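You operate a simulated robot arm through the tools that you are given. There is no shell and no other tool.

You are at the controls of a simulated robot arm. One attempt, no reset.

## Task
Clear the jam and send the carton through with 60 mm tape ends.
Fine: stop once, guides to 32, start once, then switch off; leave the feed key.
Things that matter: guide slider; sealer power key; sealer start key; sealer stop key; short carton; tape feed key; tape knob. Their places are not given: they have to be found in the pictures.

It is judged by the outcome, as a careful person would: the job done as asked, and still so three seconds after it is handed in. It fails if anything else is knocked over, pushed out of place, dropped, spilled or broken.

## Robot
A 7-joint arm with a two-finger parallel gripper, fixed in place. Base frame: the origin is at the foot of the arm, x ahead of it, y to its left, z up. Units: cm, rad, N and s.
Its first joint turns from -2.897 to 2.897 rad. Payload 4.4 kg.
Tool frame: the origin (TCP) lies between the finger pads and is the grasp point; the fingertips stand 2.3 cm ahead of it; z points along the fingers, y is the line along which they close. The gripper opens to 9.4 cm. The fingers are 3.8 cm wide and 1 cm thick; the gripper's body (5.4 by 9.6 cm) begins 3.9 cm behind the TCP.
Orientation is told as [roll, pitch, yaw] about the base's x, y, z axes, in that order, counted from this pose: with the fingers straight down and closing along the base's y, the tool's x points along the base's -x, its y along +y and its z along -z.

## Interface
- The arm moves only by the tool send_rows. Its argument "series" is a list of rows, each a list of 3 entries, a list of its own where there are three numbers: the shift along the tool's x, y, z in cm, then the turn, a rotation vector about the tool's x, y, z in degrees, then the closure, from 0 (fully open) to 1 (shut). In form: [[[x, y, z], [rx, ry, rz], hand], ...]. A call has 1 to 20 rows; each row shifts and turns the commanded pose from where the row before left it, along the tool's axes as they then stand. Rows are played at 5 a second. More than 5 cm and 0.15 rad between two rows, or a gripper value outside its range, and nothing of the call is played. Where a pose cannot be reached the arm comes as near as it can. A force on the tool above 80 N (or 10 N above the force at the start of the call, whichever is more), or a blocked arm, ends the call early, and 0.2 s more pass. The fingers move at their own pace (about 7.2 cm/s each) and stop on an object; they squeeze with about 25 N. The grip force told is the motor's: it shows also when the fingers shut on nothing. Time passes only in rows, and 0.2 s behind the last, so rows that do not move let the fingers close. It gives the time, the measured TCP pose, the force on the tool (base axes), the opening and the grip force at its end, in the units of the frame above (readings bear some noise), with the torque about the TCP (base axes, N m) and any sound that the robot's microphone picked up.
- Cameras (640 x 400 px; columns grow to the right, rows downward): "scene" is fixed at [22.58, -50.19, 154.25]; the picture's right is [0.62, -0.79, 0.00], its down [-0.35, -0.28, -0.89] and it looks along [0.70, 0.55, -0.45] (base axes); focal length 360 px, centre (320, 200). "wrist" rides on the gripper at [8.6, 1.6, -7.5] in the tool frame; the picture's right is [-0.18, 0.98, 0.00], its down [-0.58, -0.11, -0.81] and it looks along [-0.79, -0.15, 0.59] (tool axes); focal length 243 px, centre (320, 200).
- get_image(camera): a new picture of that camera. It takes no simulated time.
- pixel_to_xyz(camera, pixels): for up to 12 pixels [column, row] of the newest picture of that camera ("zoom" is the newest enlarged one), the place [x, y, z] in the base frame of the surface seen there, good to about 0.2 cm, but the place of the scene camera against the robot may be out by one fixed shift of up to 1.8 cm in any direction. It takes no simulated time.
- zoom(camera, box): a new picture of the part [left, top, right, bottom] of that camera's present view, enlarged. It takes no simulated time.
- close_job(): hands the job in; it is judged then, once.

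Unless the task says otherwise, let go and move clear before handing in.

The tools are called after "Call:" as a command line: name --argument value ..., lists and objects as JSON in quotes. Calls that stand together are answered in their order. send_rows: Moves the arm, as the interface text tells. Its arguments: {"type":"object","properties":{"series":{"type":"array"}},"required":["series"]} The other tools are called the same way: get_image (camera) takes a picture; pixel_to_xyz (camera, pixels) gives the place of the surface under pixels of a picture; zoom (camera, box) takes an enlarged picture of a part of a camera's view; close_job () hands the job in.

At the start:

```text
t: 0.0
tool_pos: [58.38, 25.17, 127.51]
tcp_rot: [0.002, -0.001, 0.001]
wrist_force: [-1.0, 0.0, -1.1]
ft_torque: [0.03, 0.01, 0.01]
gripper_width: 9.38
gripper_force: 0.1
```

scene: 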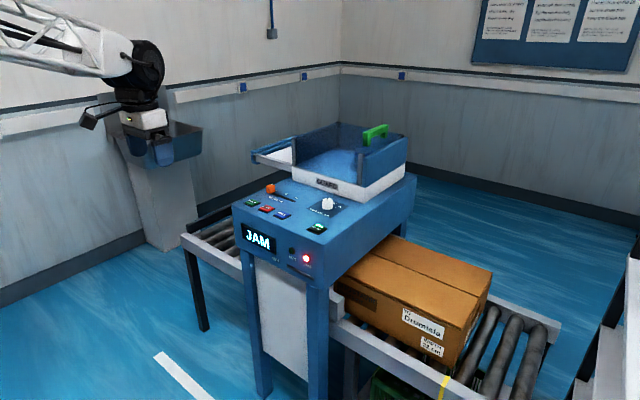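
wrist: 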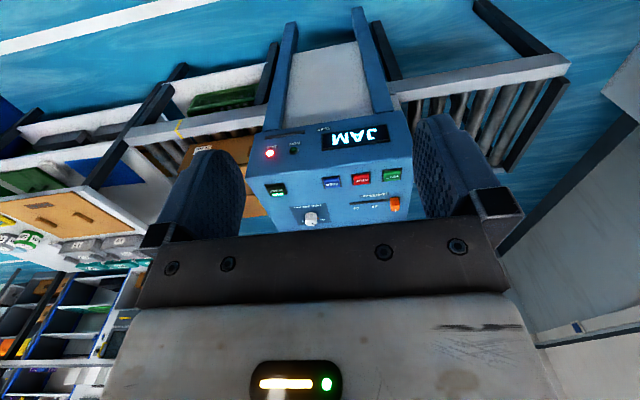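

The machine's console shows JAM at (257,240), with keys around (250-320, 185-230). I'll zoom in to read the labels.

Call:
zoom --camera "scene" --box '[225, 170, 353, 250]'

Call:
zoom --camera "wrist" --box '[240, 115, 420, 235]'

Call:
zoom --camera "scene" --box '[170, 110, 570, 400]'

```text
5.00 times, centred on (289, 210) of scene
```

zoom: 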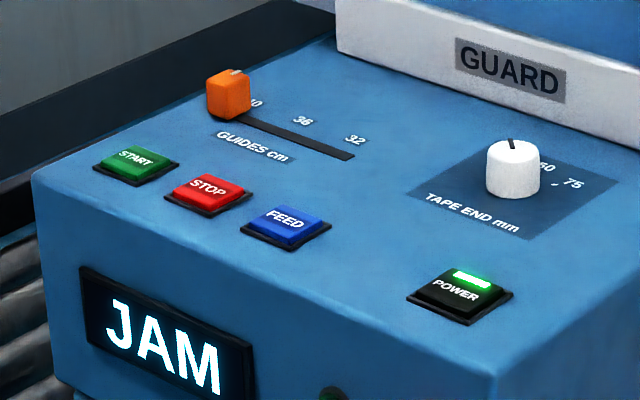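

```text
3.33 times, centred on (330, 175) of wrist
```

zoom: 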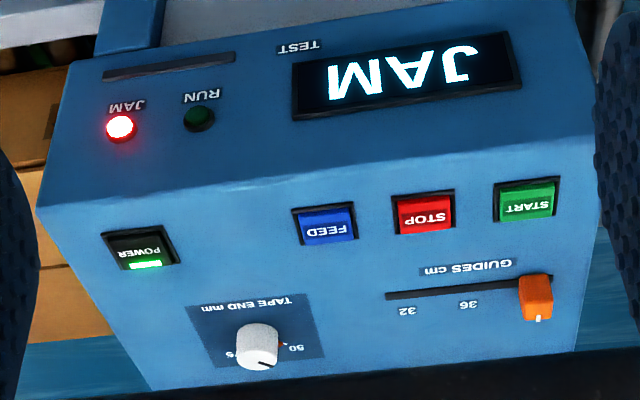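

```text
1.38 times, centred on (370, 255) of scene
```

zoom: 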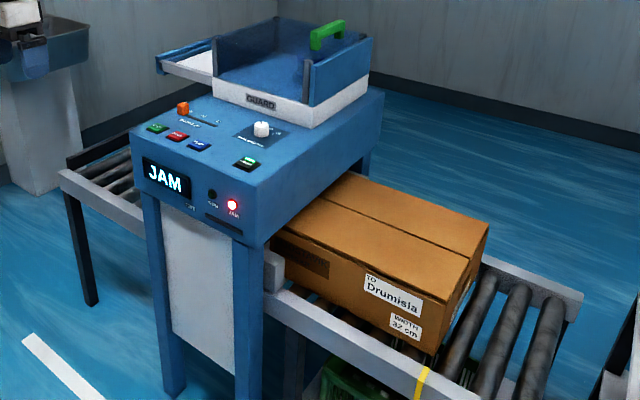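

The zoom shows GUIDES at 40, the tape knob near the 60/75 scale, and a carton marked 32 cm. I'll get the positions of the parts.

Call:
pixel_to_xyz --camera "scene" --pixels '[[252, 202], [267, 208], [282, 214], [317, 227], [270, 187], [294, 200], [328, 200], [328, 207], [235, 205], [324, 244], [306, 258], [292, 251]]'

Call:
pixel_to_xyz --camera "wrist" --pixels '[[388, 174], [359, 179], [331, 182], [279, 190], [391, 197], [354, 204], [311, 214], [312, 224], [391, 206], [396, 203], [330, 158], [273, 151]]'

Call:
zoom --camera "scene" --box '[300, 185, 364, 225]'

Call:
zoom --camera "wrist" --box '[280, 190, 344, 230]'

```text
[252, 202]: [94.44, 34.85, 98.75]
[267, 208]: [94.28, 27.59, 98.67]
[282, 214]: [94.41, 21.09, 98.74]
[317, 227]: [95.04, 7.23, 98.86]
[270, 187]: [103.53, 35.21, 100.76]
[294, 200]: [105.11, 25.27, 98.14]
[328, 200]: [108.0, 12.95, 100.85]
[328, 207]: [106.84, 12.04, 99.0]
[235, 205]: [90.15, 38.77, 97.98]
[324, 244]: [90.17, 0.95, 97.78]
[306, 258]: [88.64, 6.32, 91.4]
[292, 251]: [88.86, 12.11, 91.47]
```

```text
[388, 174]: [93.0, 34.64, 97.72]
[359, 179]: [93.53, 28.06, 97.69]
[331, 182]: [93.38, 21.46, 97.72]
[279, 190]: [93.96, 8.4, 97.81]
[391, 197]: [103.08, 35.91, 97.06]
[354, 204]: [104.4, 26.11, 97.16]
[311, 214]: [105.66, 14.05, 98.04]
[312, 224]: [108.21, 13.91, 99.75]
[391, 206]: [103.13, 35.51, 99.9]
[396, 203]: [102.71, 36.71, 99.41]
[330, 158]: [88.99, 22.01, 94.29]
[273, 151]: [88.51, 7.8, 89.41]
```

```text
10.00 times, centred on (332, 205) of scene
```

zoom: 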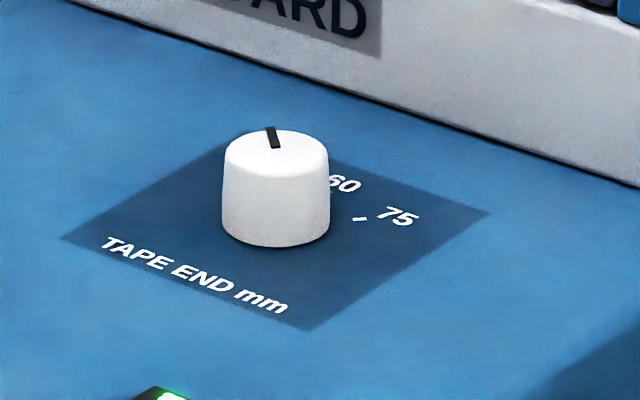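

```text
10.00 times, centred on (312, 210) of wrist
```

zoom: 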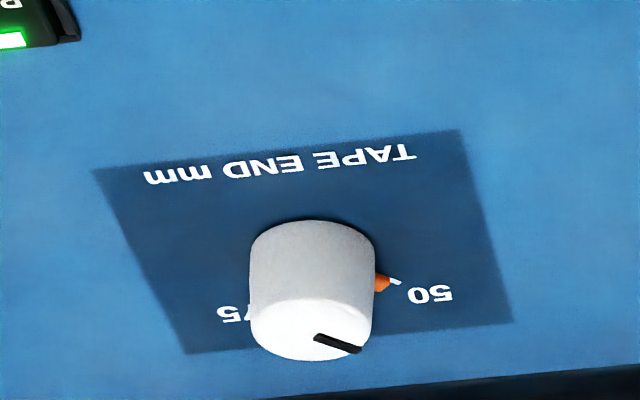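

Wrist and scene readings differ by about 1 cm in x, -0.8 in y and 1 in z, which is the scene camera's fixed shift. Next I'll find the floor, carton and conveyor positions, to understand the jam and the arm's reach.

Call:
pixel_to_xyz --camera "scene" --pixels '[[100, 280], [165, 230], [490, 272], [460, 366], [400, 240], [345, 282], [335, 300], [555, 330], [190, 240], [376, 131], [400, 175], [300, 170]]'

Call:
zoom --camera "scene" --box '[320, 220, 560, 370]'

Call:
zoom --camera "scene" --box '[80, 0, 240, 100]'

Call:
zoom --camera "wrist" --box '[0, 0, 320, 200]'

Call:
zoom --camera "scene" --box '[240, 100, 420, 212]'

```text
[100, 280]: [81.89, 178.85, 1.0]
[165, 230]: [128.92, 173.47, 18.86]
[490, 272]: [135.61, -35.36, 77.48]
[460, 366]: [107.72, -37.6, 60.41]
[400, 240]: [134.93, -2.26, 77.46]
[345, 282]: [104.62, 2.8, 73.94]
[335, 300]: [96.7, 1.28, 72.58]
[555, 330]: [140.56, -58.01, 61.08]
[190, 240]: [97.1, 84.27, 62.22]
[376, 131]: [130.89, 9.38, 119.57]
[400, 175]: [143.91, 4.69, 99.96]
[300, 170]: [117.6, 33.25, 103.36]
```

```text
2.67 times, centred on (440, 295) of scene
```

zoom: 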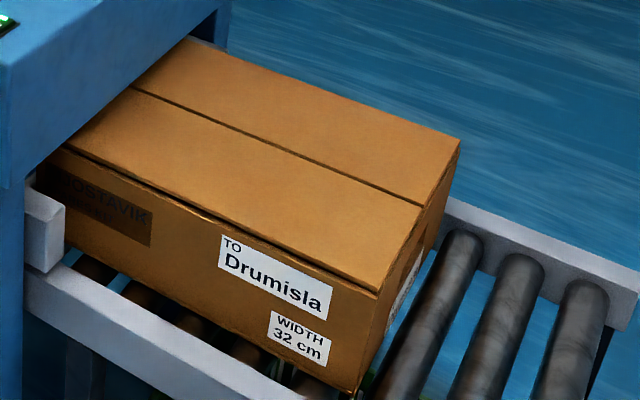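

```text
4.00 times, centred on (160, 50) of scene
```

zoom: 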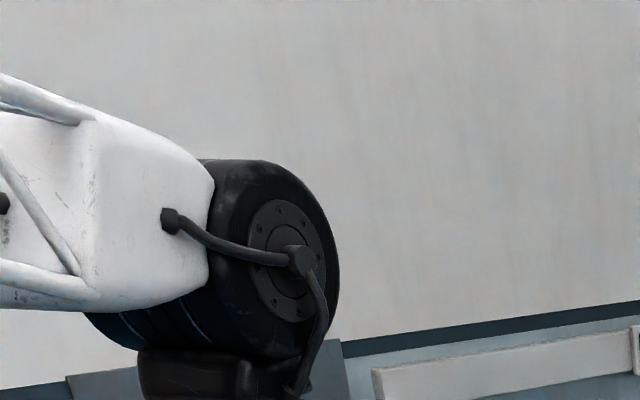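

```text
2.00 times, centred on (160, 100) of wrist
```

zoom: 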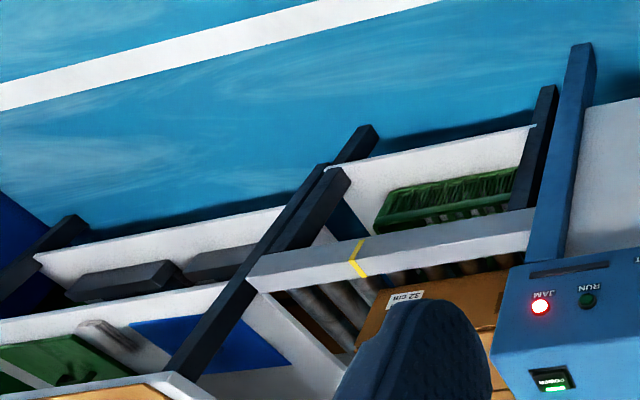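

```text
3.56 times, centred on (330, 156) of scene
```

zoom: 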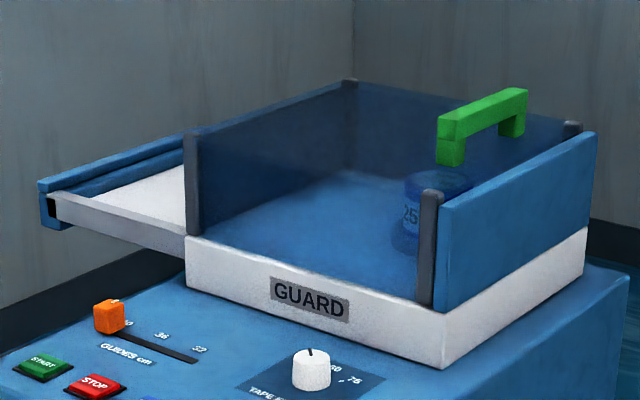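

The floor is at z≈0, the console top is at z≈97 and the keys sit at x≈93, so they're near the edge of the arm's reach. I'll move nearer with the tool straight down to see the knob and slider closely.

Call:
send_rows --series '[[[-4.2, -1.5, 1.5], [0, 0, 0], 1], [[-4.2, -1.5, 1.5], [0, 0, 0], 1], [[-4.2, -1.5, 1.5], [0, 0, 0], 1], [[-4.2, -1.5, 1.5], [0, 0, 0], 1], [[0, 0, 0], [0, 0, 0], 1]]'

Call:
get_image --camera "wrist"

Call:
get_image --camera "scene"

```text
t: 1.2
tool_pos: [75.26, 19.07, 121.68]
tcp_rot: [0.001, -0.002, 0.001]
wrist_force: [0.5, -0.5, -0.1]
ft_torque: [0.01, -0.01, 0.05]
gripper_width: 0.0
gripper_force: 24.8
```

```text
taken
```

wrist: 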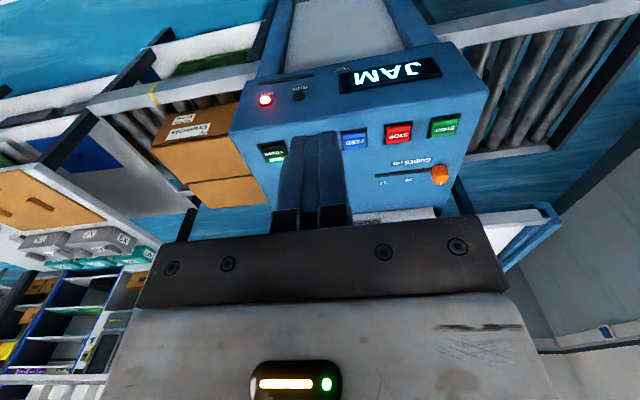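

```text
taken
```

scene: 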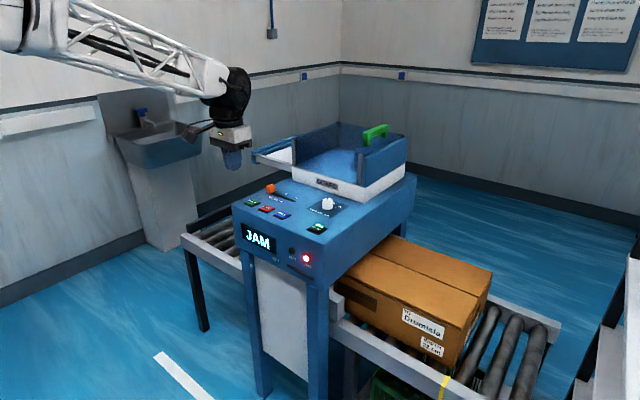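

The fingers now hide the knob; STOP is at wrist pixel (398,131). I'll move above STOP with the tool straight down, which also tests the reach.

Call:
send_rows --series '[[[-3.6, 1.8, 2.5], [0, 0, 0], 1], [[-3.6, 1.8, 2.5], [0, 0, 0], 1], [[-3.6, 1.8, 2.5], [0, 0, 0], 1], [[-3.6, 1.8, 2.5], [0, 0, 0], 1], [[-3.6, 1.8, 2.5], [0, 0, 0], 1], [[0, 0, 0], [0, 0, 0], 1]]'

Call:
get_image --camera "wrist"

Call:
zoom --camera "scene" --box '[180, 60, 420, 270]'

```text
t: 2.6
tool_pos: [93.14, 28.2, 109.02]
tcp_rot: [0.0, -0.001, 0.001]
wrist_force: [0.6, 1.1, 1.2]
ft_torque: [0.03, 0.01, 0.0]
gripper_width: 0.02
gripper_force: 25.3
```

```text
taken
```

wrist: 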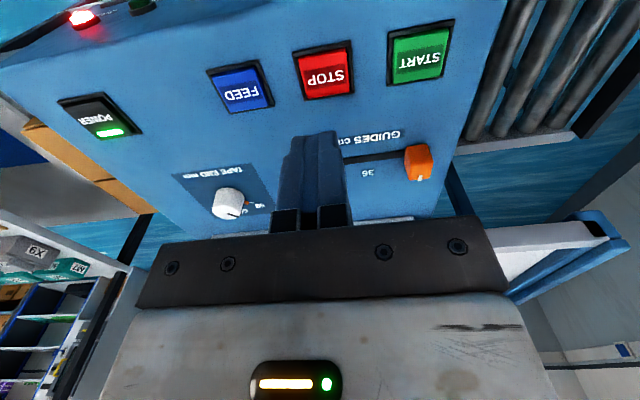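

```text
1.90 times, centred on (300, 165) of scene
```

zoom: 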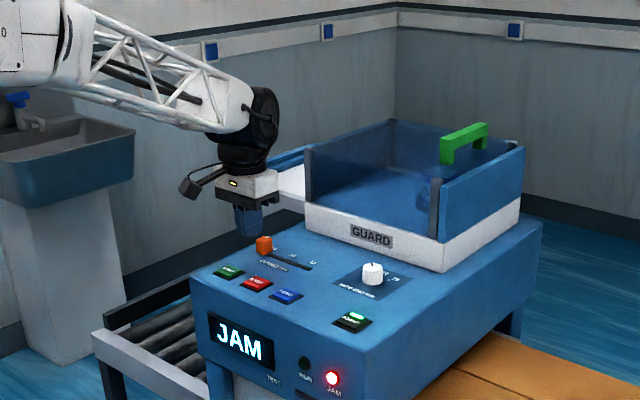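

The arm reached that pose exactly. I'll measure keys, slider and knob from this nearer wrist picture.

Call:
pixel_to_xyz --camera "wrist" --pixels '[[325, 73], [421, 54], [240, 87], [102, 117], [420, 148], [418, 165], [407, 162], [433, 158], [229, 205], [219, 192], [243, 205], [368, 173]]'

Call:
zoom --camera "wrist" --box '[160, 150, 288, 230]'

Call:
zoom --camera "wrist" --box '[340, 115, 468, 195]'

```text
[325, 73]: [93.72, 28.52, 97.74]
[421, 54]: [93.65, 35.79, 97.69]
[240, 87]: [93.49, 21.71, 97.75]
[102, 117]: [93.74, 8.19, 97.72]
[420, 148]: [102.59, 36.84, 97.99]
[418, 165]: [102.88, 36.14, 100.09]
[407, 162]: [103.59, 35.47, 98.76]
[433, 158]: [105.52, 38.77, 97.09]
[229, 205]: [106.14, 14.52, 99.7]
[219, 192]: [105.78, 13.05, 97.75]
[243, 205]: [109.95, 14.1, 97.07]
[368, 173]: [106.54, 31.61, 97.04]
```

```text
5.00 times, centred on (224, 190) of wrist
```

zoom: 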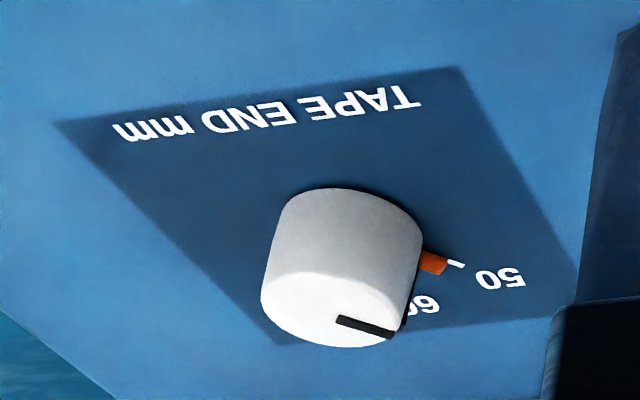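

```text
5.00 times, centred on (404, 155) of wrist
```

zoom: 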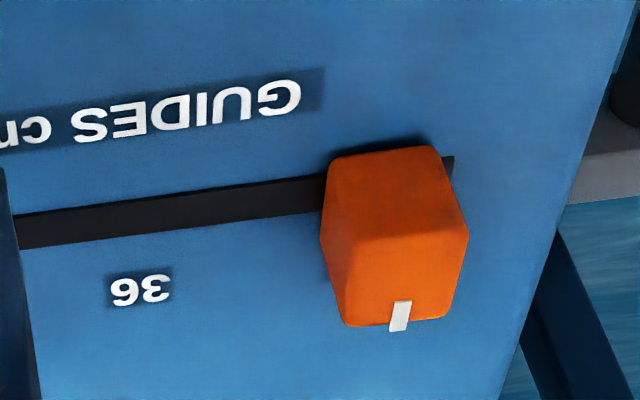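

The knob's orange pointer (430,262 in the zoom) is on the 50 tick, so it must be turned to 60. The slider is at 40. First I'll lower the shut fingers to just above STOP at (93.6, 28.3, 97.7).

Call:
send_rows --series '[[[-0.4, 0.1, 4.2], [0, 0, 0], 1], [[0, 0, 4.0], [0, 0, 0], 1], [[0, 0, 0.3], [0, 0, 0], 1], [[0, 0, 0], [0, 0, 0], 1]]'

Call:
get_image --camera "wrist"

Call:
zoom --camera "scene" --box '[225, 150, 353, 250]'

```text
t: 3.6
tool_pos: [93.4, 28.37, 100.69]
tcp_rot: [-0.001, -0.001, -0.002]
wrist_force: [-0.4, -0.1, -0.4]
ft_torque: [0.0, 0.02, -0.01]
gripper_width: 0.0
gripper_force: 25.1
```

```text
taken
```

wrist: 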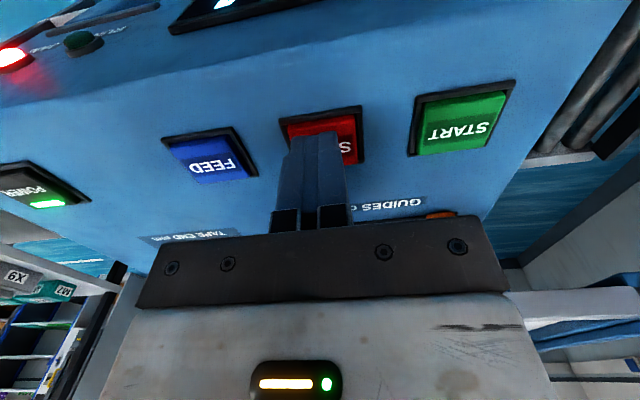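

```text
4.00 times, centred on (289, 200) of scene
```

zoom: 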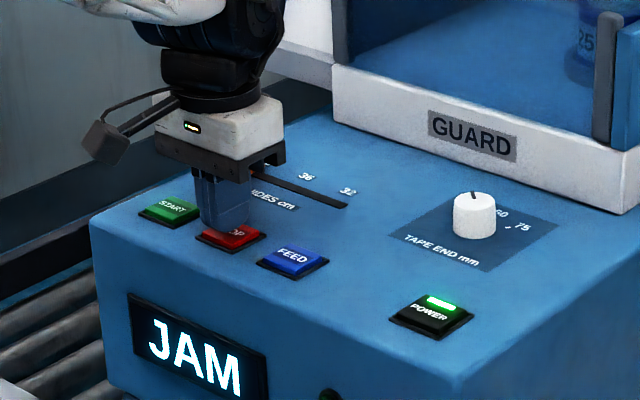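

The fingertips hover about 0.7 cm over STOP, between FEED and START. I'll press in small steps and read the force.

Call:
send_rows --series '[[[0, 0, 0.3], [0, 0, 0], 1], [[0, 0, 0.3], [0, 0, 0], 1], [[0, 0, 0.2], [0, 0, 0], 1]]'

Call:
zoom --camera "scene" --box '[225, 170, 353, 270]'

```text
t: 4.4
tool_pos: [93.49, 28.39, 99.88]
tcp_rot: [0.002, -0.002, -0.002]
wrist_force: [-0.3, 0.8, 1.9]
ft_torque: [0.04, 0.03, 0.01]
gripper_width: 0.0
gripper_force: 25.3
heard: click
```

```text
4.00 times, centred on (289, 220) of scene
```

zoom: 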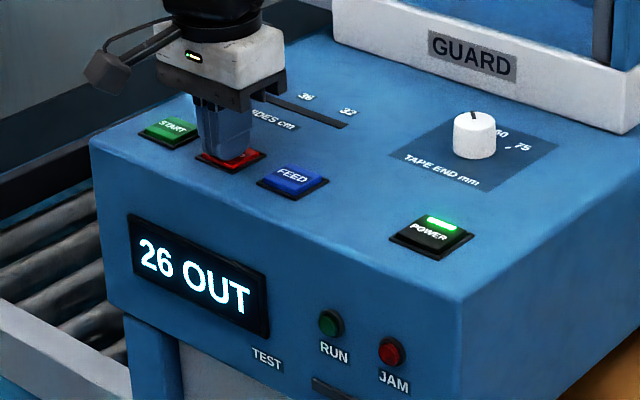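

STOP clicked once: the JAM lamp is off and the display reads "26 OUT". I'll lift straight up and look at the slider and knob.

Call:
send_rows --series '[[[0, 0, -3], [0, 0, 0], 1], [[0, 0, -4], [0, 0, 0], 1], [[0, 2.0, -4], [0, 0, 0], 1], [[2, 3, 0], [0, 0, 0], 0.5], [[0, 0, 0], [0, 0, 0], 0.5], [[0, 0, 0], [0, 0, 0], 0.5]]'

Call:
get_image --camera "wrist"

Call:
get_image --camera "scene"

```text
t: 5.8
tool_pos: [91.63, 33.41, 110.86]
tcp_rot: [0.0, -0.002, 0.0]
wrist_force: [0.5, 0.3, 0.2]
ft_torque: [0.03, 0.04, -0.01]
gripper_width: 4.71
gripper_force: 0.1
```

```text
taken
```

wrist: 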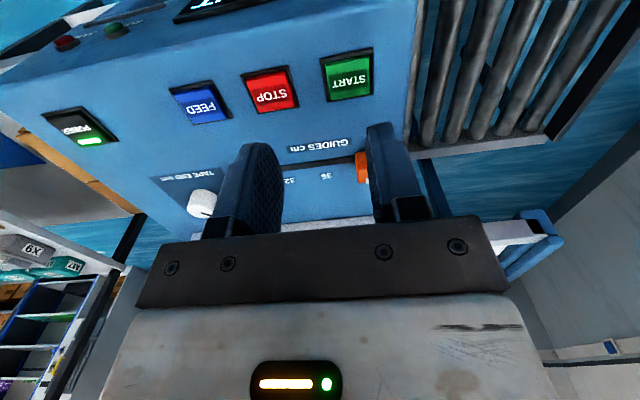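

```text
taken
```

scene: 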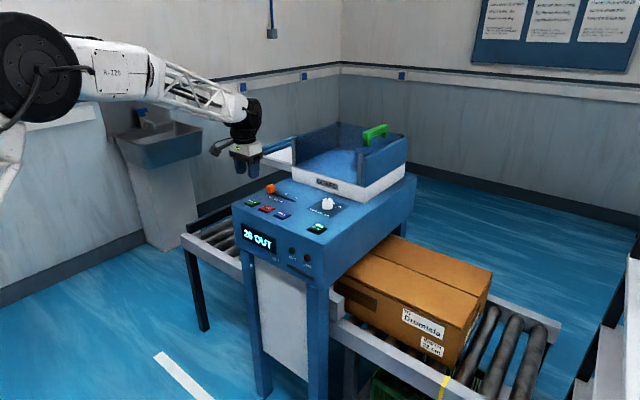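

The slider is at scene (270,188) and the knob at (328,203). I'll zoom in and read points on each closely.

Call:
zoom --camera "scene" --box '[255, 172, 335, 222]'

Call:
pixel_to_xyz --camera "scene" --pixels '[[267, 185], [271, 185], [274, 186], [270, 190], [252, 202], [285, 194], [293, 199], [296, 200], [334.3, 203.3], [339.7, 206.7], [335.8, 206.8], [328, 199]]'

Call:
pixel_to_xyz --camera "wrist" --pixels '[[362, 160], [361, 180], [325, 176], [289, 181], [330, 163], [300, 166], [200, 203], [192, 196], [208, 196], [273, 91], [348, 80], [90, 130]]'

```text
8.00 times, centred on (295, 197) of scene
```

zoom: 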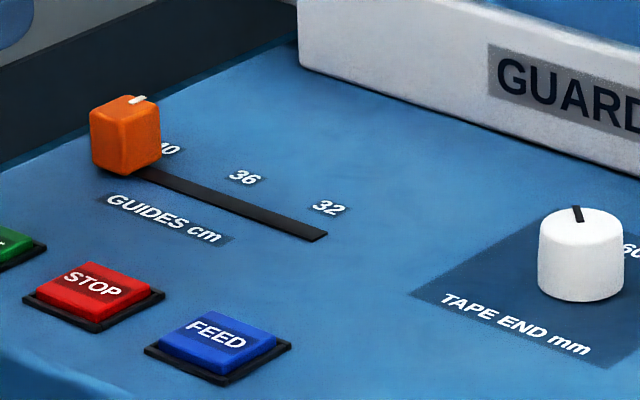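

```text
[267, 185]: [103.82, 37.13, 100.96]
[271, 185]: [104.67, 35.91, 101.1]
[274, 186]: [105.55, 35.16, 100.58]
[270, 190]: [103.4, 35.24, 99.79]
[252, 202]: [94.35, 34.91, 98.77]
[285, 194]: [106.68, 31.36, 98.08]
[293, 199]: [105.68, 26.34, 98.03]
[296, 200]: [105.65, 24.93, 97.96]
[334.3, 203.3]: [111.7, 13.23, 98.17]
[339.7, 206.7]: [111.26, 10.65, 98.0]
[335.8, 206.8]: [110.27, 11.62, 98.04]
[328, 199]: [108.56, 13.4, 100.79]
```

```text
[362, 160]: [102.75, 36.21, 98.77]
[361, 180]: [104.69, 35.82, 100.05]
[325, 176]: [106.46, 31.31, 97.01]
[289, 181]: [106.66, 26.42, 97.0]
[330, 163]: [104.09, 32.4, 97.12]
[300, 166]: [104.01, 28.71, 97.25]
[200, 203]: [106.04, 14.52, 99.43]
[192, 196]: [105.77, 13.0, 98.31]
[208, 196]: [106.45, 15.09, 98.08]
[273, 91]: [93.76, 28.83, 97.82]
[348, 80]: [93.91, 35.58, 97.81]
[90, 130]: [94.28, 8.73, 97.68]
```

The slider cap is at about (103.8, 36.3, z 97–100); the 36 and 32 labels are at y≈31.3 and 26.4, so the travel is about 10 cm. I'll tilt the tool 20° forward for reach and move to above the cap with the fingers half open.

Call:
send_rows --series '[[[0, 0, 0], [0, -6.7, 0], 0.5], [[0, 0, 0], [0, -6.7, 0], 0.5], [[0, 0, 0], [0, -6.6, 0], 0.5], [[-3.36, 1.03, 2.28], [0, 0, 0], 0.5], [[-3.36, 1.03, 2.28], [0, 0, 0], 0.5], [[-3.36, 1.03, 2.28], [0, 0, 0], 0.5], [[0, 0, 0], [0, 0, 0], 0.5]]'

Call:
get_image --camera "wrist"

Call:
zoom --camera "scene" --box '[225, 122, 353, 202]'

```text
t: 7.4
tool_pos: [103.56, 36.49, 107.83]
tcp_rot: [0.001, -0.349, 0.0]
wrist_force: [0.3, -0.6, 0.8]
ft_torque: [-0.03, -0.03, -0.01]
gripper_width: 4.69
gripper_force: 0.1
```

```text
taken
```

wrist: 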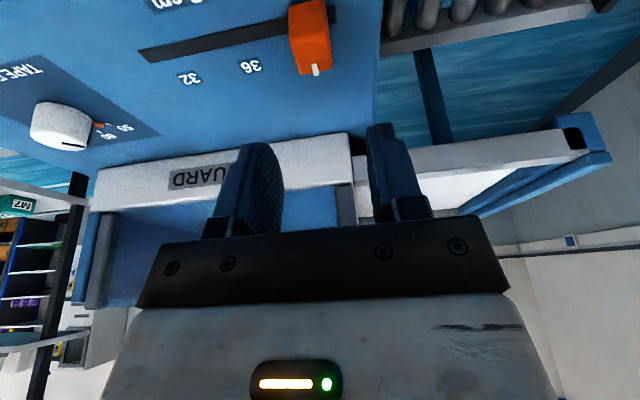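

```text
5.00 times, centred on (289, 162) of scene
```

zoom: 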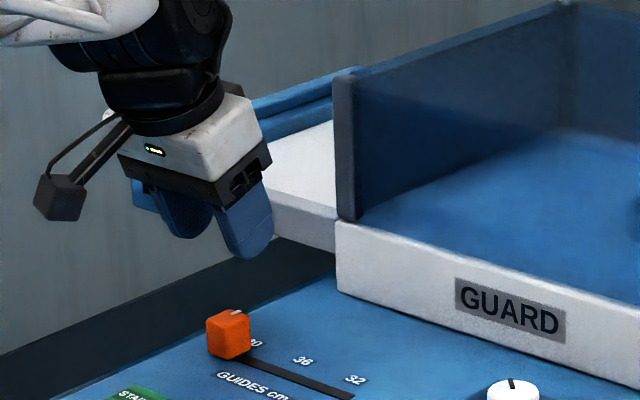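

The pose was reached. I'll measure the slider, labels, knob and guard front from this view before descending.

Call:
pixel_to_xyz --camera "wrist" --pixels '[[315, 69], [308, 30], [330, 45], [298, 45], [250, 67], [188, 78], [145, 57], [315, 160], [450, 162], [62, 117], [98, 125], [125, 128]]'

Call:
zoom --camera "wrist" --box '[0, 70, 176, 180]'

Call:
zoom --camera "wrist" --box '[130, 0, 350, 110]'

```text
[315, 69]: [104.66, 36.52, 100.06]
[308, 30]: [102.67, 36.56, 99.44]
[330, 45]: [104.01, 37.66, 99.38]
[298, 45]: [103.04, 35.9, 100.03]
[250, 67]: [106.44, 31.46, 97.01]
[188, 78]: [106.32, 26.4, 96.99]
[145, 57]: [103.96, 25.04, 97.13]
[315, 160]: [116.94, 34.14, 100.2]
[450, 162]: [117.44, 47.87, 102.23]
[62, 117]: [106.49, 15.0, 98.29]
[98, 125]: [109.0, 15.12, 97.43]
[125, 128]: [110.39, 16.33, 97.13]
```

```text
3.64 times, centred on (88, 125) of wrist
```

zoom: 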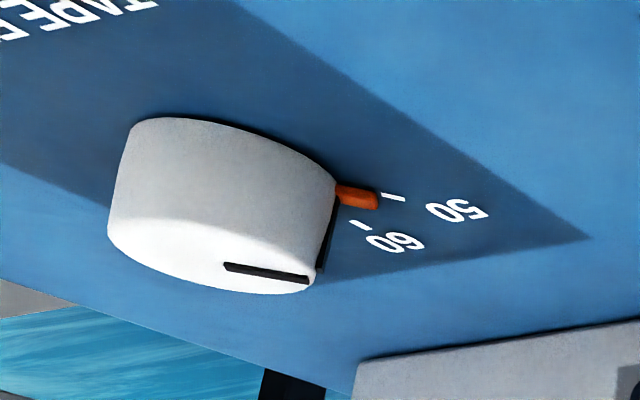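

```text
2.91 times, centred on (240, 55) of wrist
```

zoom: 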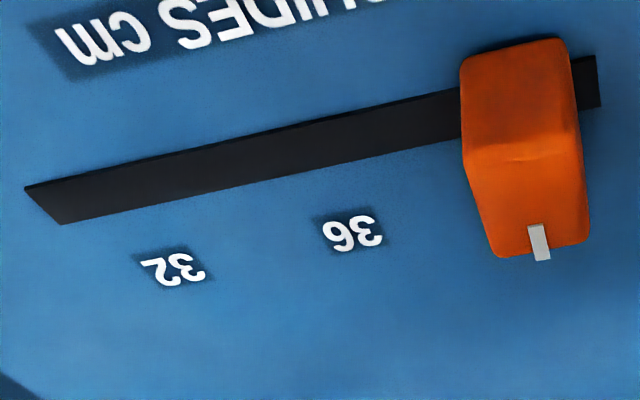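

The slider mark is at y=36.5, and the 36 and 32 labels are at y=31.46 and 26.4, so it must travel 10.1 cm. I'll descend around the cap.

Call:
pixel_to_xyz --camera "wrist" --pixels '[[108, 124], [99, 132], [125.6, 127.7], [108.6, 136.5], [102, 125], [95, 124], [64, 146], [31, 130], [90, 117], [80, 147], [35, 108], [62, 104]]'

Call:
send_rows --series '[[[1.38, 0, 3.49], [0, 0, 0], 0.5], [[1.38, 0, 3.49], [0, 0, 0], 0.5], [[0, 0, 0], [0, 0, 0], 0.5]]'

Call:
get_image --camera "wrist"

Call:
zoom --camera "scene" --box '[225, 142, 353, 222]'

```text
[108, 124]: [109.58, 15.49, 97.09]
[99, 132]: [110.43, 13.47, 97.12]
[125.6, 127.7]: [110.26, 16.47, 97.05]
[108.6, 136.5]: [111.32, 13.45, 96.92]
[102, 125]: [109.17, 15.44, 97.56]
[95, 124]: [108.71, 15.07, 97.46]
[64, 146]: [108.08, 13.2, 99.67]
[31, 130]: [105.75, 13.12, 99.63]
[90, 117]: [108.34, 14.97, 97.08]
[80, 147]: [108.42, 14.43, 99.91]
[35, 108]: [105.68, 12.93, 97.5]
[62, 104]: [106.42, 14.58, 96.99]
```

```text
t: 8.2
tool_pos: [103.41, 36.59, 100.53]
tcp_rot: [0.003, -0.352, -0.001]
wrist_force: [0.6, -0.6, 0.3]
ft_torque: [0.01, 0.03, 0.0]
gripper_width: 4.69
gripper_force: 0.0
```

```text
taken
```

wrist: 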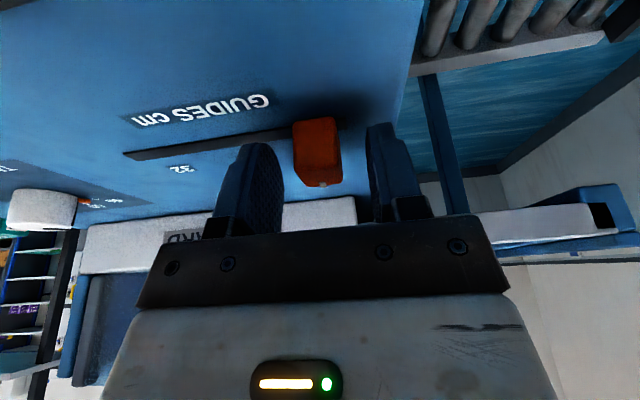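

```text
5.00 times, centred on (289, 182) of scene
```

zoom: 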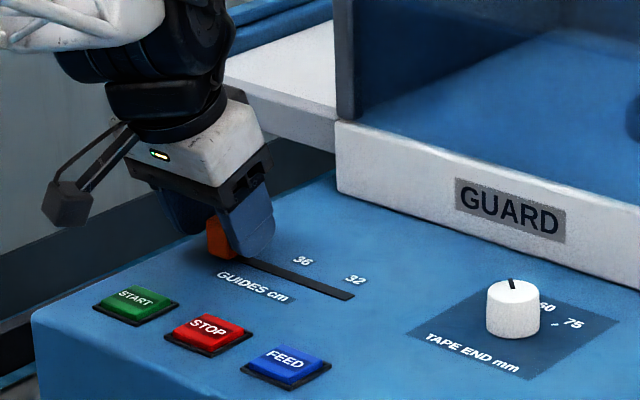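

The cap sits between the pads (320,155). I'll close on it first.

Call:
send_rows --series '[[[0, 0, 0], [0, 0, 0], 0.75], [[0, 0, 0], [0, 0, 0], 1], [[0, 0, 0], [0, 0, 0], 1]]'

Call:
get_image --camera "wrist"

```text
t: 9.0
tool_pos: [103.31, 36.44, 100.45]
tcp_rot: [0.0, -0.35, -0.001]
wrist_force: [-2.6, -9.3, 0.3]
ft_torque: [-0.24, 0.32, 0.2]
gripper_width: 2.19
gripper_force: 45.2
```

```text
taken
```

wrist: 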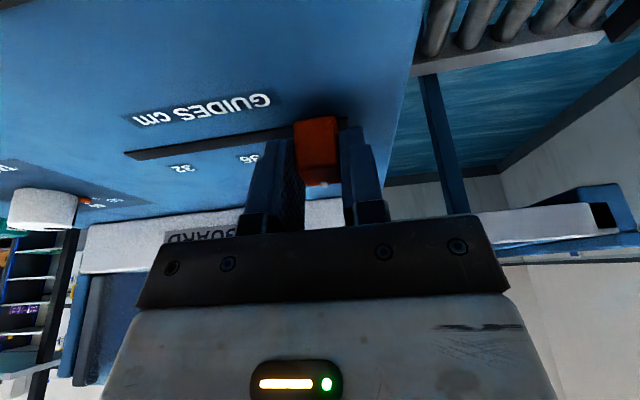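

The cap is gripped (2.19 cm wide). I'll slide it about 9 cm toward 32, then check before the last part.

Call:
send_rows --series '[[[0, -1.0, 0], [0, 0, 0], 1], [[0, -1.6, 0], [0, 0, 0], 1], [[0, -1.6, 0], [0, 0, 0], 1], [[0, -1.6, 0], [0, 0, 0], 1], [[0, -1.6, 0], [0, 0, 0], 1], [[0, -1.6, 0], [0, 0, 0], 1], [[0, 0, 0], [0, 0, 0], 1]]'

Call:
get_image --camera "wrist"

Call:
zoom --camera "scene" --box '[225, 142, 353, 222]'

```text
t: 10.6
tool_pos: [103.26, 27.46, 100.53]
tcp_rot: [0.002, -0.35, -0.001]
wrist_force: [17.5, 0.9, 11.8]
ft_torque: [0.02, -0.2, 0.24]
gripper_width: 2.18
gripper_force: 45.2
```

```text
taken
```

wrist: 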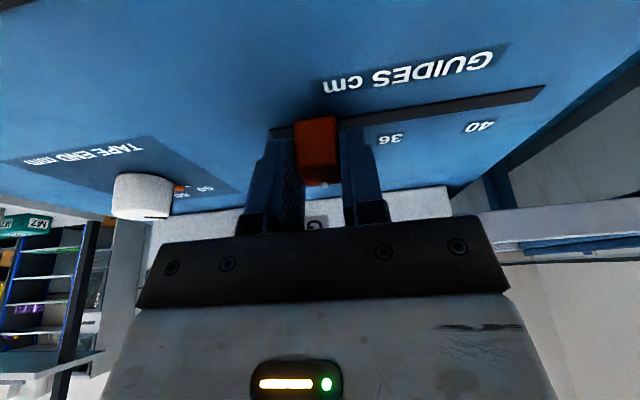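

```text
5.00 times, centred on (289, 182) of scene
```

zoom: 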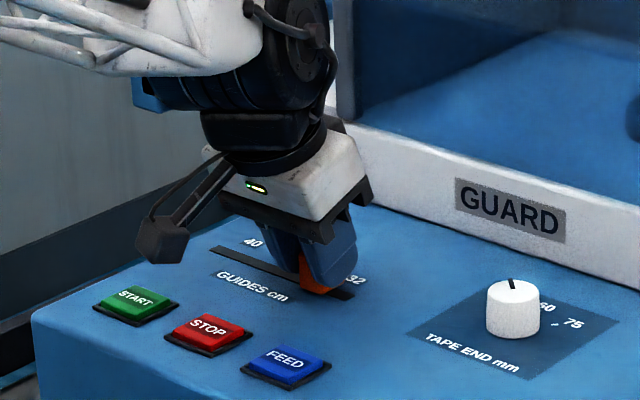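

The slider moved freely to y≈27.5. I'll read the label positions again before the last centimetre.

Call:
pixel_to_xyz --camera "wrist" --pixels '[[478, 127], [389, 140], [318, 184], [540, 92], [274, 133]]'

Call:
send_rows --series '[[[0, -0.55, 0], [0, 0, 0], 1], [[0, -0.5, 0], [0, 0, 0], 1], [[0, 0, 0], [0, 0, 0], 1]]'

Call:
get_image --camera "wrist"

```text
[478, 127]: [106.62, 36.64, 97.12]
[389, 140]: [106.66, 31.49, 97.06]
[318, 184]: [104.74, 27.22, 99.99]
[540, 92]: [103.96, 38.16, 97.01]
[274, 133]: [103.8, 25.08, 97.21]
```

```text
t: 11.4
tool_pos: [103.25, 26.5, 100.59]
tcp_rot: [0.001, -0.353, 0.001]
wrist_force: [32.2, 7.9, 12.1]
ft_torque: [-0.02, -0.54, 0.19]
gripper_width: 2.2
gripper_force: 45.3
```

```text
taken
```

wrist: 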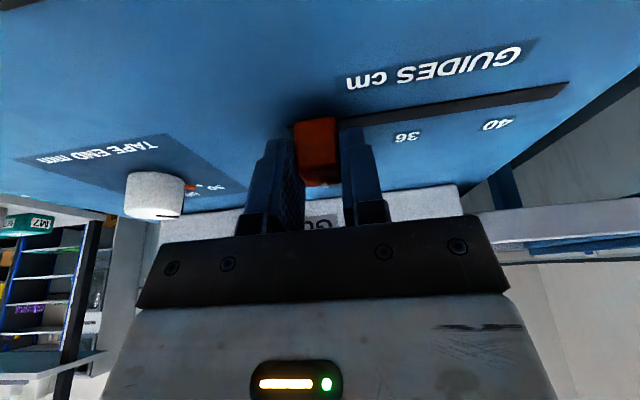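

The slider is at y≈26.5 with a light push back, which looks like its end. I'll open, lift and check the mark against the 32 label.

Call:
send_rows --series '[[[0, 0, 0], [0, 0, 0], 0.75], [[0, 0, 0], [0, 0, 0], 0.6], [[0, 0, 0], [0, 0, 0], 0.6], [[0, 0, -4], [0, 0, 0], 0.6], [[0, 0, -4], [0, 0, 0], 0.6], [[4, 0, -1], [0, 0, 0], 0.6], [[4, 0, -1], [0, 0, 0], 0.6], [[0, 0, 0], [0, 0, 0], 0.6]]'

Call:
get_image --camera "wrist"

Call:
zoom --camera "scene" --box '[255, 172, 335, 222]'

```text
t: 13.2
tool_pos: [92.24, 26.55, 106.97]
tcp_rot: [0.0, -0.351, -0.001]
wrist_force: [1.6, 0.5, 0.3]
ft_torque: [0.0, -0.03, -0.02]
gripper_width: 3.76
gripper_force: 0.1
```

```text
taken
```

wrist: 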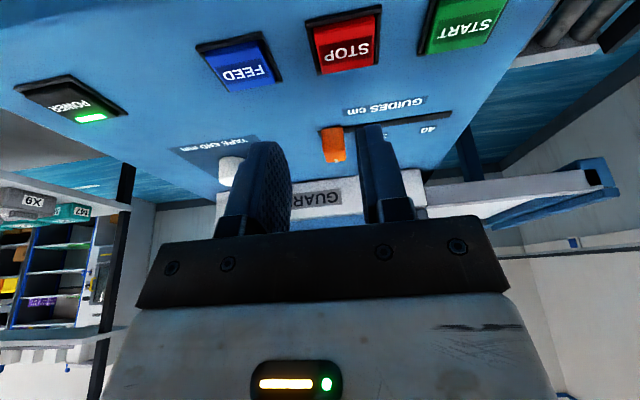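

```text
8.00 times, centred on (295, 197) of scene
```

zoom: 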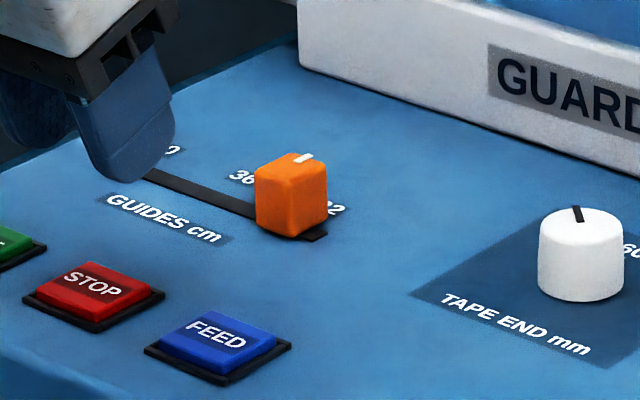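

The slider mark now sits against 32 just as it sat against 40 before, so the guides are at 32. Next I'll go over toward the knob with open fingers to get a clean view of its centre.

Call:
send_rows --series '[[[0, 0, -2], [0, 6.7, 0], 0], [[0, 0, -1], [0, 6.7, 0], 0], [[0, 0, -1], [0, 6.6, 0], 0], [[-0.7, -3.1, -0.5], [0, 0, 0], 0], [[-0.7, -3.1, -0.5], [0, 0, 0], 0], [[-0.7, -3.1, 0], [0, 0, 0], 0], [[-0.7, -3.1, 0], [0, 0, 0], 0], [[0, 0, 0], [0, 0, 0], 0]]'

Call:
get_image --camera "wrist"

Call:
get_image --camera "scene"

```text
t: 15.0
tool_pos: [94.05, 14.18, 111.77]
tcp_rot: [-0.001, -0.002, -0.001]
wrist_force: [0.5, -0.1, -0.2]
ft_torque: [-0.01, 0.03, -0.01]
gripper_width: 9.37
gripper_force: 0.1
```

```text
taken
```

wrist: 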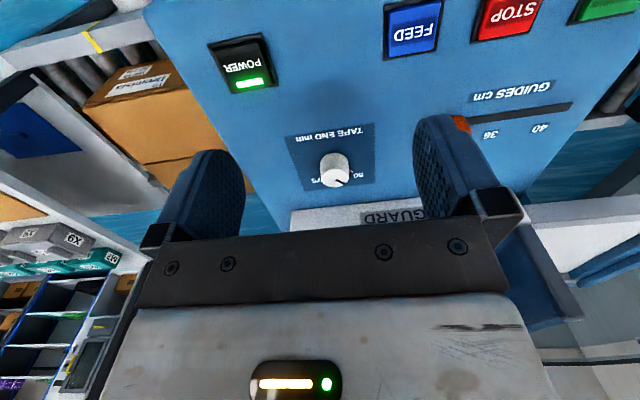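

```text
taken
```

scene: 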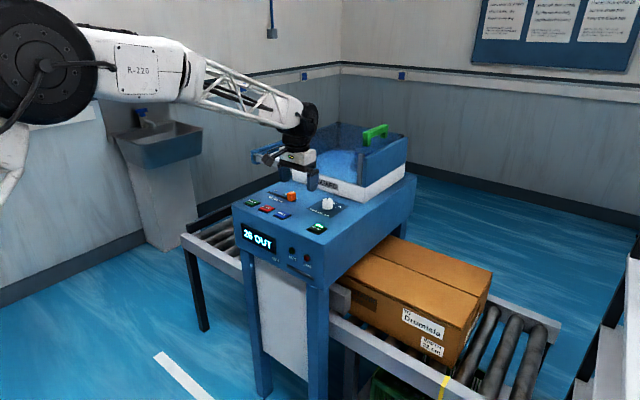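

The knob is visible between the fingers at wrist (333,170). I'll zoom in and measure its edges.

Call:
zoom --camera "wrist" --box '[280, 115, 392, 185]'

Call:
zoom --camera "wrist" --box '[301, 145, 365, 195]'

Call:
pixel_to_xyz --camera "wrist" --pixels '[[333, 170], [333, 180], [326, 180], [342, 180], [333, 186], [322, 165], [345, 160], [334, 155], [245, 65], [361, 174], [357, 180], [315, 182]]'

```text
5.71 times, centred on (336, 150) of wrist
```

zoom: 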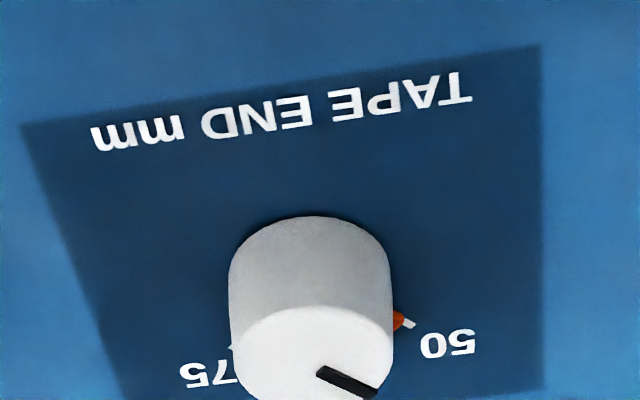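

```text
8.00 times, centred on (333, 170) of wrist
```

zoom: 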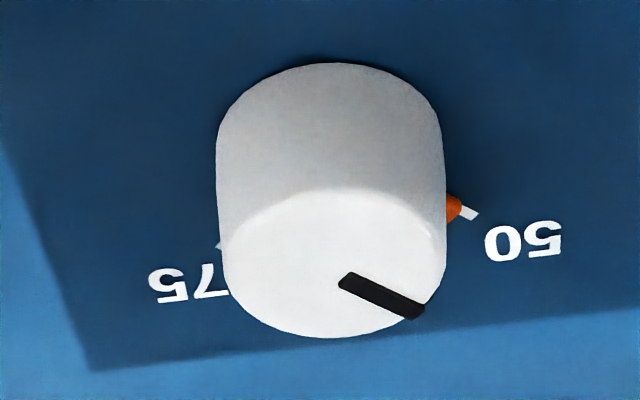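

```text
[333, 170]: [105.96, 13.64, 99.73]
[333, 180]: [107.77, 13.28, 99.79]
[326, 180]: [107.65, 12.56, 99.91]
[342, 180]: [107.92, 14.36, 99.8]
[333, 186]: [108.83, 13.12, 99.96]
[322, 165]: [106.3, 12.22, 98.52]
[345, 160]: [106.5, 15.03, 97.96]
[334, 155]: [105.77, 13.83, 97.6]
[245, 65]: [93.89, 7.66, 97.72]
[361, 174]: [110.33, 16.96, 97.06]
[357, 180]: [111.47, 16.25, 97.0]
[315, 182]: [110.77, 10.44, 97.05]
```

The knob centre is near (107.45, 13.55) and its radius is about 1.65. I'll read the mark and ticks to get the turning angle.

Call:
pixel_to_xyz --camera "wrist" --pixels '[[335, 178.5], [336.1, 180.3], [344.5, 183.5], [340.5, 182], [351.8, 171.5], [320.3, 175.6], [350, 171.2], [322, 178], [348.5, 178], [333, 169.5], [334, 187], [334, 152.5]]'

```text
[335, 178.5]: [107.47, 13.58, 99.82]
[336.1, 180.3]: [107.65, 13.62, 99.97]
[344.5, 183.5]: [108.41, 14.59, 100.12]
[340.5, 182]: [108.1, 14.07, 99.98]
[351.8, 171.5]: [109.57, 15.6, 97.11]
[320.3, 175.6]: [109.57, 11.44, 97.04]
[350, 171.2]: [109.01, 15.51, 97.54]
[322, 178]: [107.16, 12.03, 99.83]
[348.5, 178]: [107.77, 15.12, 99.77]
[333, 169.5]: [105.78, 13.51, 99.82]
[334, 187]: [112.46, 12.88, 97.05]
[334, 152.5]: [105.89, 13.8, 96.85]
```

The ticks fit a circle about (107.5, 13.5) with 50 at +45°, 60 straight ahead and 75 at −45°, so the knob needs a 45° clockwise turn. I'll pre-yaw by 24°, tilt 20° forward and hover over the knob.

Call:
send_rows --series '[[[0, 0, 0], [0, 0, -8], 0.4], [[0, 0, 0], [0, 0, -8], 0.4], [[0, 0, 0], [0, 0, -8], 0.4], [[0, 0, 0], [0, -6.7, 0], 0.4], [[0, 0, 0], [0, -6.7, 0], 0.4], [[0, 0, 0], [0, -6.6, 0], 0.4], [[-2.37, -1.52, 2.265], [0, 0, 0], 0.4], [[-2.37, -1.52, 2.265], [0, 0, 0], 0.4], [[-2.37, -1.52, 2.265], [0, 0, 0], 0.4], [[-2.37, -1.52, 2.265], [0, 0, 0], 0.4], [[0, 0, 0], [0, 0, 0], 0.4]]'

Call:
get_image --camera "wrist"

Call:
zoom --camera "scene" --box '[250, 130, 378, 230]'

```text
t: 17.4
tool_pos: [107.53, 13.0, 106.41]
tcp_rot: [0.001, -0.35, 0.418]
wrist_force: [-0.3, -0.3, -0.1]
ft_torque: [0.01, 0.03, 0.0]
gripper_width: 5.63
gripper_force: 0.0
```

```text
taken
```

wrist: 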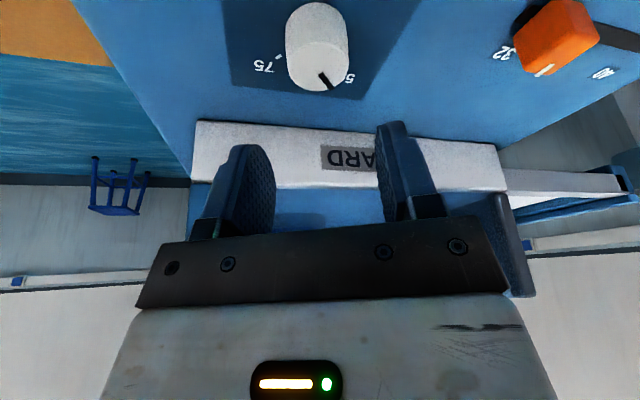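

```text
4.00 times, centred on (314, 180) of scene
```

zoom: 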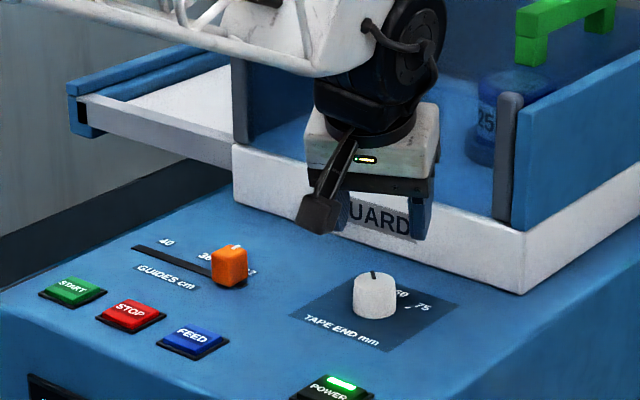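

The measured y is 13.0 rather than the 13.5 I expected. I'll let it settle, read it again and re-measure the knob from here.

Call:
send_rows --series '[[[0, 0, 0], [0, 0, 0], 0.4], [[0, 0, 0], [0, 0, 0], 0.4]]'

Call:
get_image --camera "wrist"

Call:
zoom --camera "wrist" --box '[240, 0, 400, 100]'

Call:
pixel_to_xyz --camera "wrist" --pixels '[[318, 70], [290, 64], [347, 60], [318, 88], [317, 47], [325, 76], [332, 86], [310, 5], [288, 30], [345, 25]]'

```text
t: 18.0
tool_pos: [107.29, 13.18, 106.48]
tcp_rot: [0.0, -0.349, 0.42]
wrist_force: [-0.6, -0.2, 0.6]
ft_torque: [-0.03, 0.0, 0.02]
gripper_width: 5.64
gripper_force: 0.0
```

```text
taken
```

wrist: 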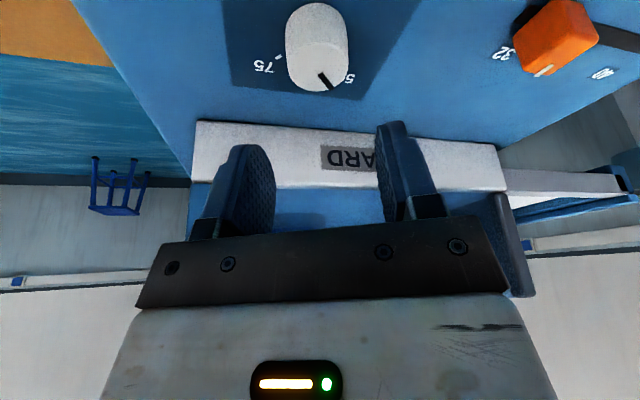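

```text
4.00 times, centred on (320, 50) of wrist
```

zoom: 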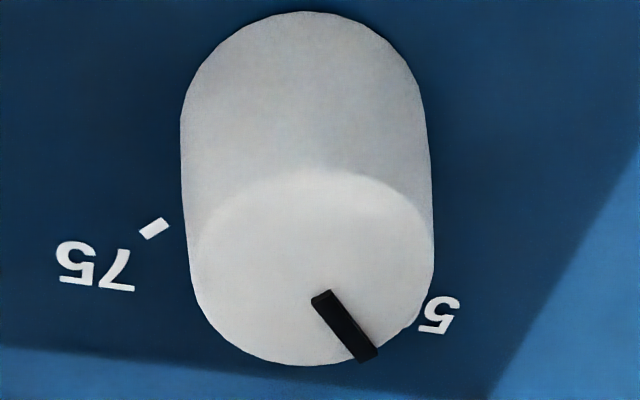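

```text
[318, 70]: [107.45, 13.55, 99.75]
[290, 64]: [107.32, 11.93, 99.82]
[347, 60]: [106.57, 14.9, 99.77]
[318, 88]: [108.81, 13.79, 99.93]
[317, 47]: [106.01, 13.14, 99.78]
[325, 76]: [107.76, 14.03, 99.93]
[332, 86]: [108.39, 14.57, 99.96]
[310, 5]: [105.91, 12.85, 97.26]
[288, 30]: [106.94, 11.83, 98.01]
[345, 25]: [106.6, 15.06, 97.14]
```

The knob centre reads (107.4, 13.5) again and the tool is about 0.4 cm short in y. I'll correct for that while descending around it to z≈100.8.

Call:
send_rows --series '[[[0.865, 0.17, 2.69], [0, 0, 0], 0.4], [[0.865, 0.17, 2.69], [0, 0, 0], 0.4], [[0, 0, 0], [0, 0, 0], 0.4], [[0, 0, 0], [0, 0, 0], 0.4]]'

Call:
get_image --camera "wrist"

Call:
zoom --camera "scene" --box '[280, 150, 376, 225]'

```text
t: 19.0
tool_pos: [107.35, 13.69, 100.85]
tcp_rot: [0.0, -0.35, 0.419]
wrist_force: [0.4, -0.3, -0.8]
ft_torque: [0.01, 0.02, 0.0]
gripper_width: 5.63
gripper_force: 0.0
```

```text
taken
```

wrist: 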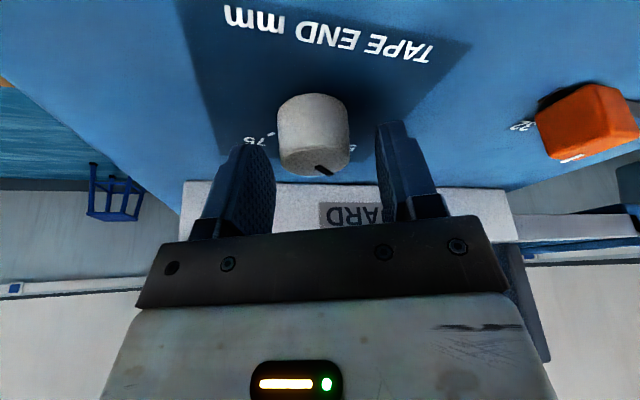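

```text
5.33 times, centred on (328, 188) of scene
```

zoom: 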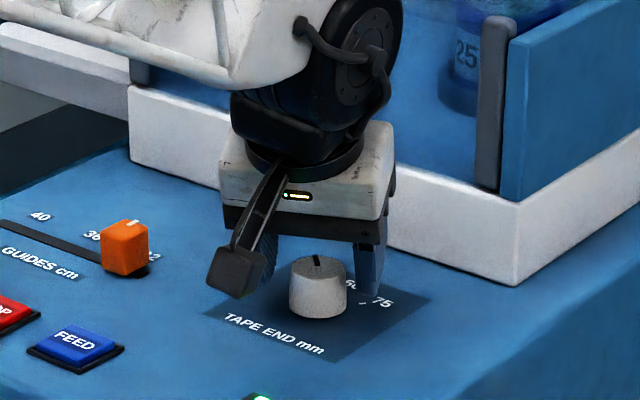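

The knob (314,135) is between the pads, slightly toward the left finger. I'll shift 0.2 cm and close.

Call:
send_rows --series '[[[0, -0.2, 0], [0, 0, 0], 0.5], [[0, 0, 0], [0, 0, 0], 0.6], [[0, 0, 0], [0, 0, 0], 0.8], [[0, 0, 0], [0, 0, 0], 1], [[0, 0, 0], [0, 0, 0], 1]]'

Call:
get_image --camera "wrist"

```text
t: 20.2
tool_pos: [107.53, 13.51, 100.72]
tcp_rot: [-0.001, -0.351, 0.419]
wrist_force: [-3.5, 5.0, -0.3]
ft_torque: [0.23, 0.09, -0.02]
gripper_width: 3.42
gripper_force: 44.8
```

```text
taken
```

wrist: 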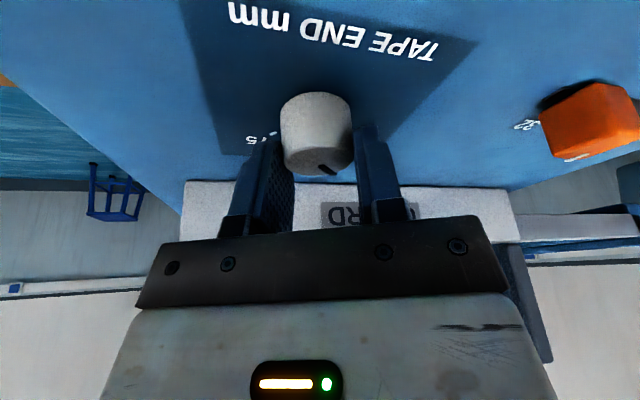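

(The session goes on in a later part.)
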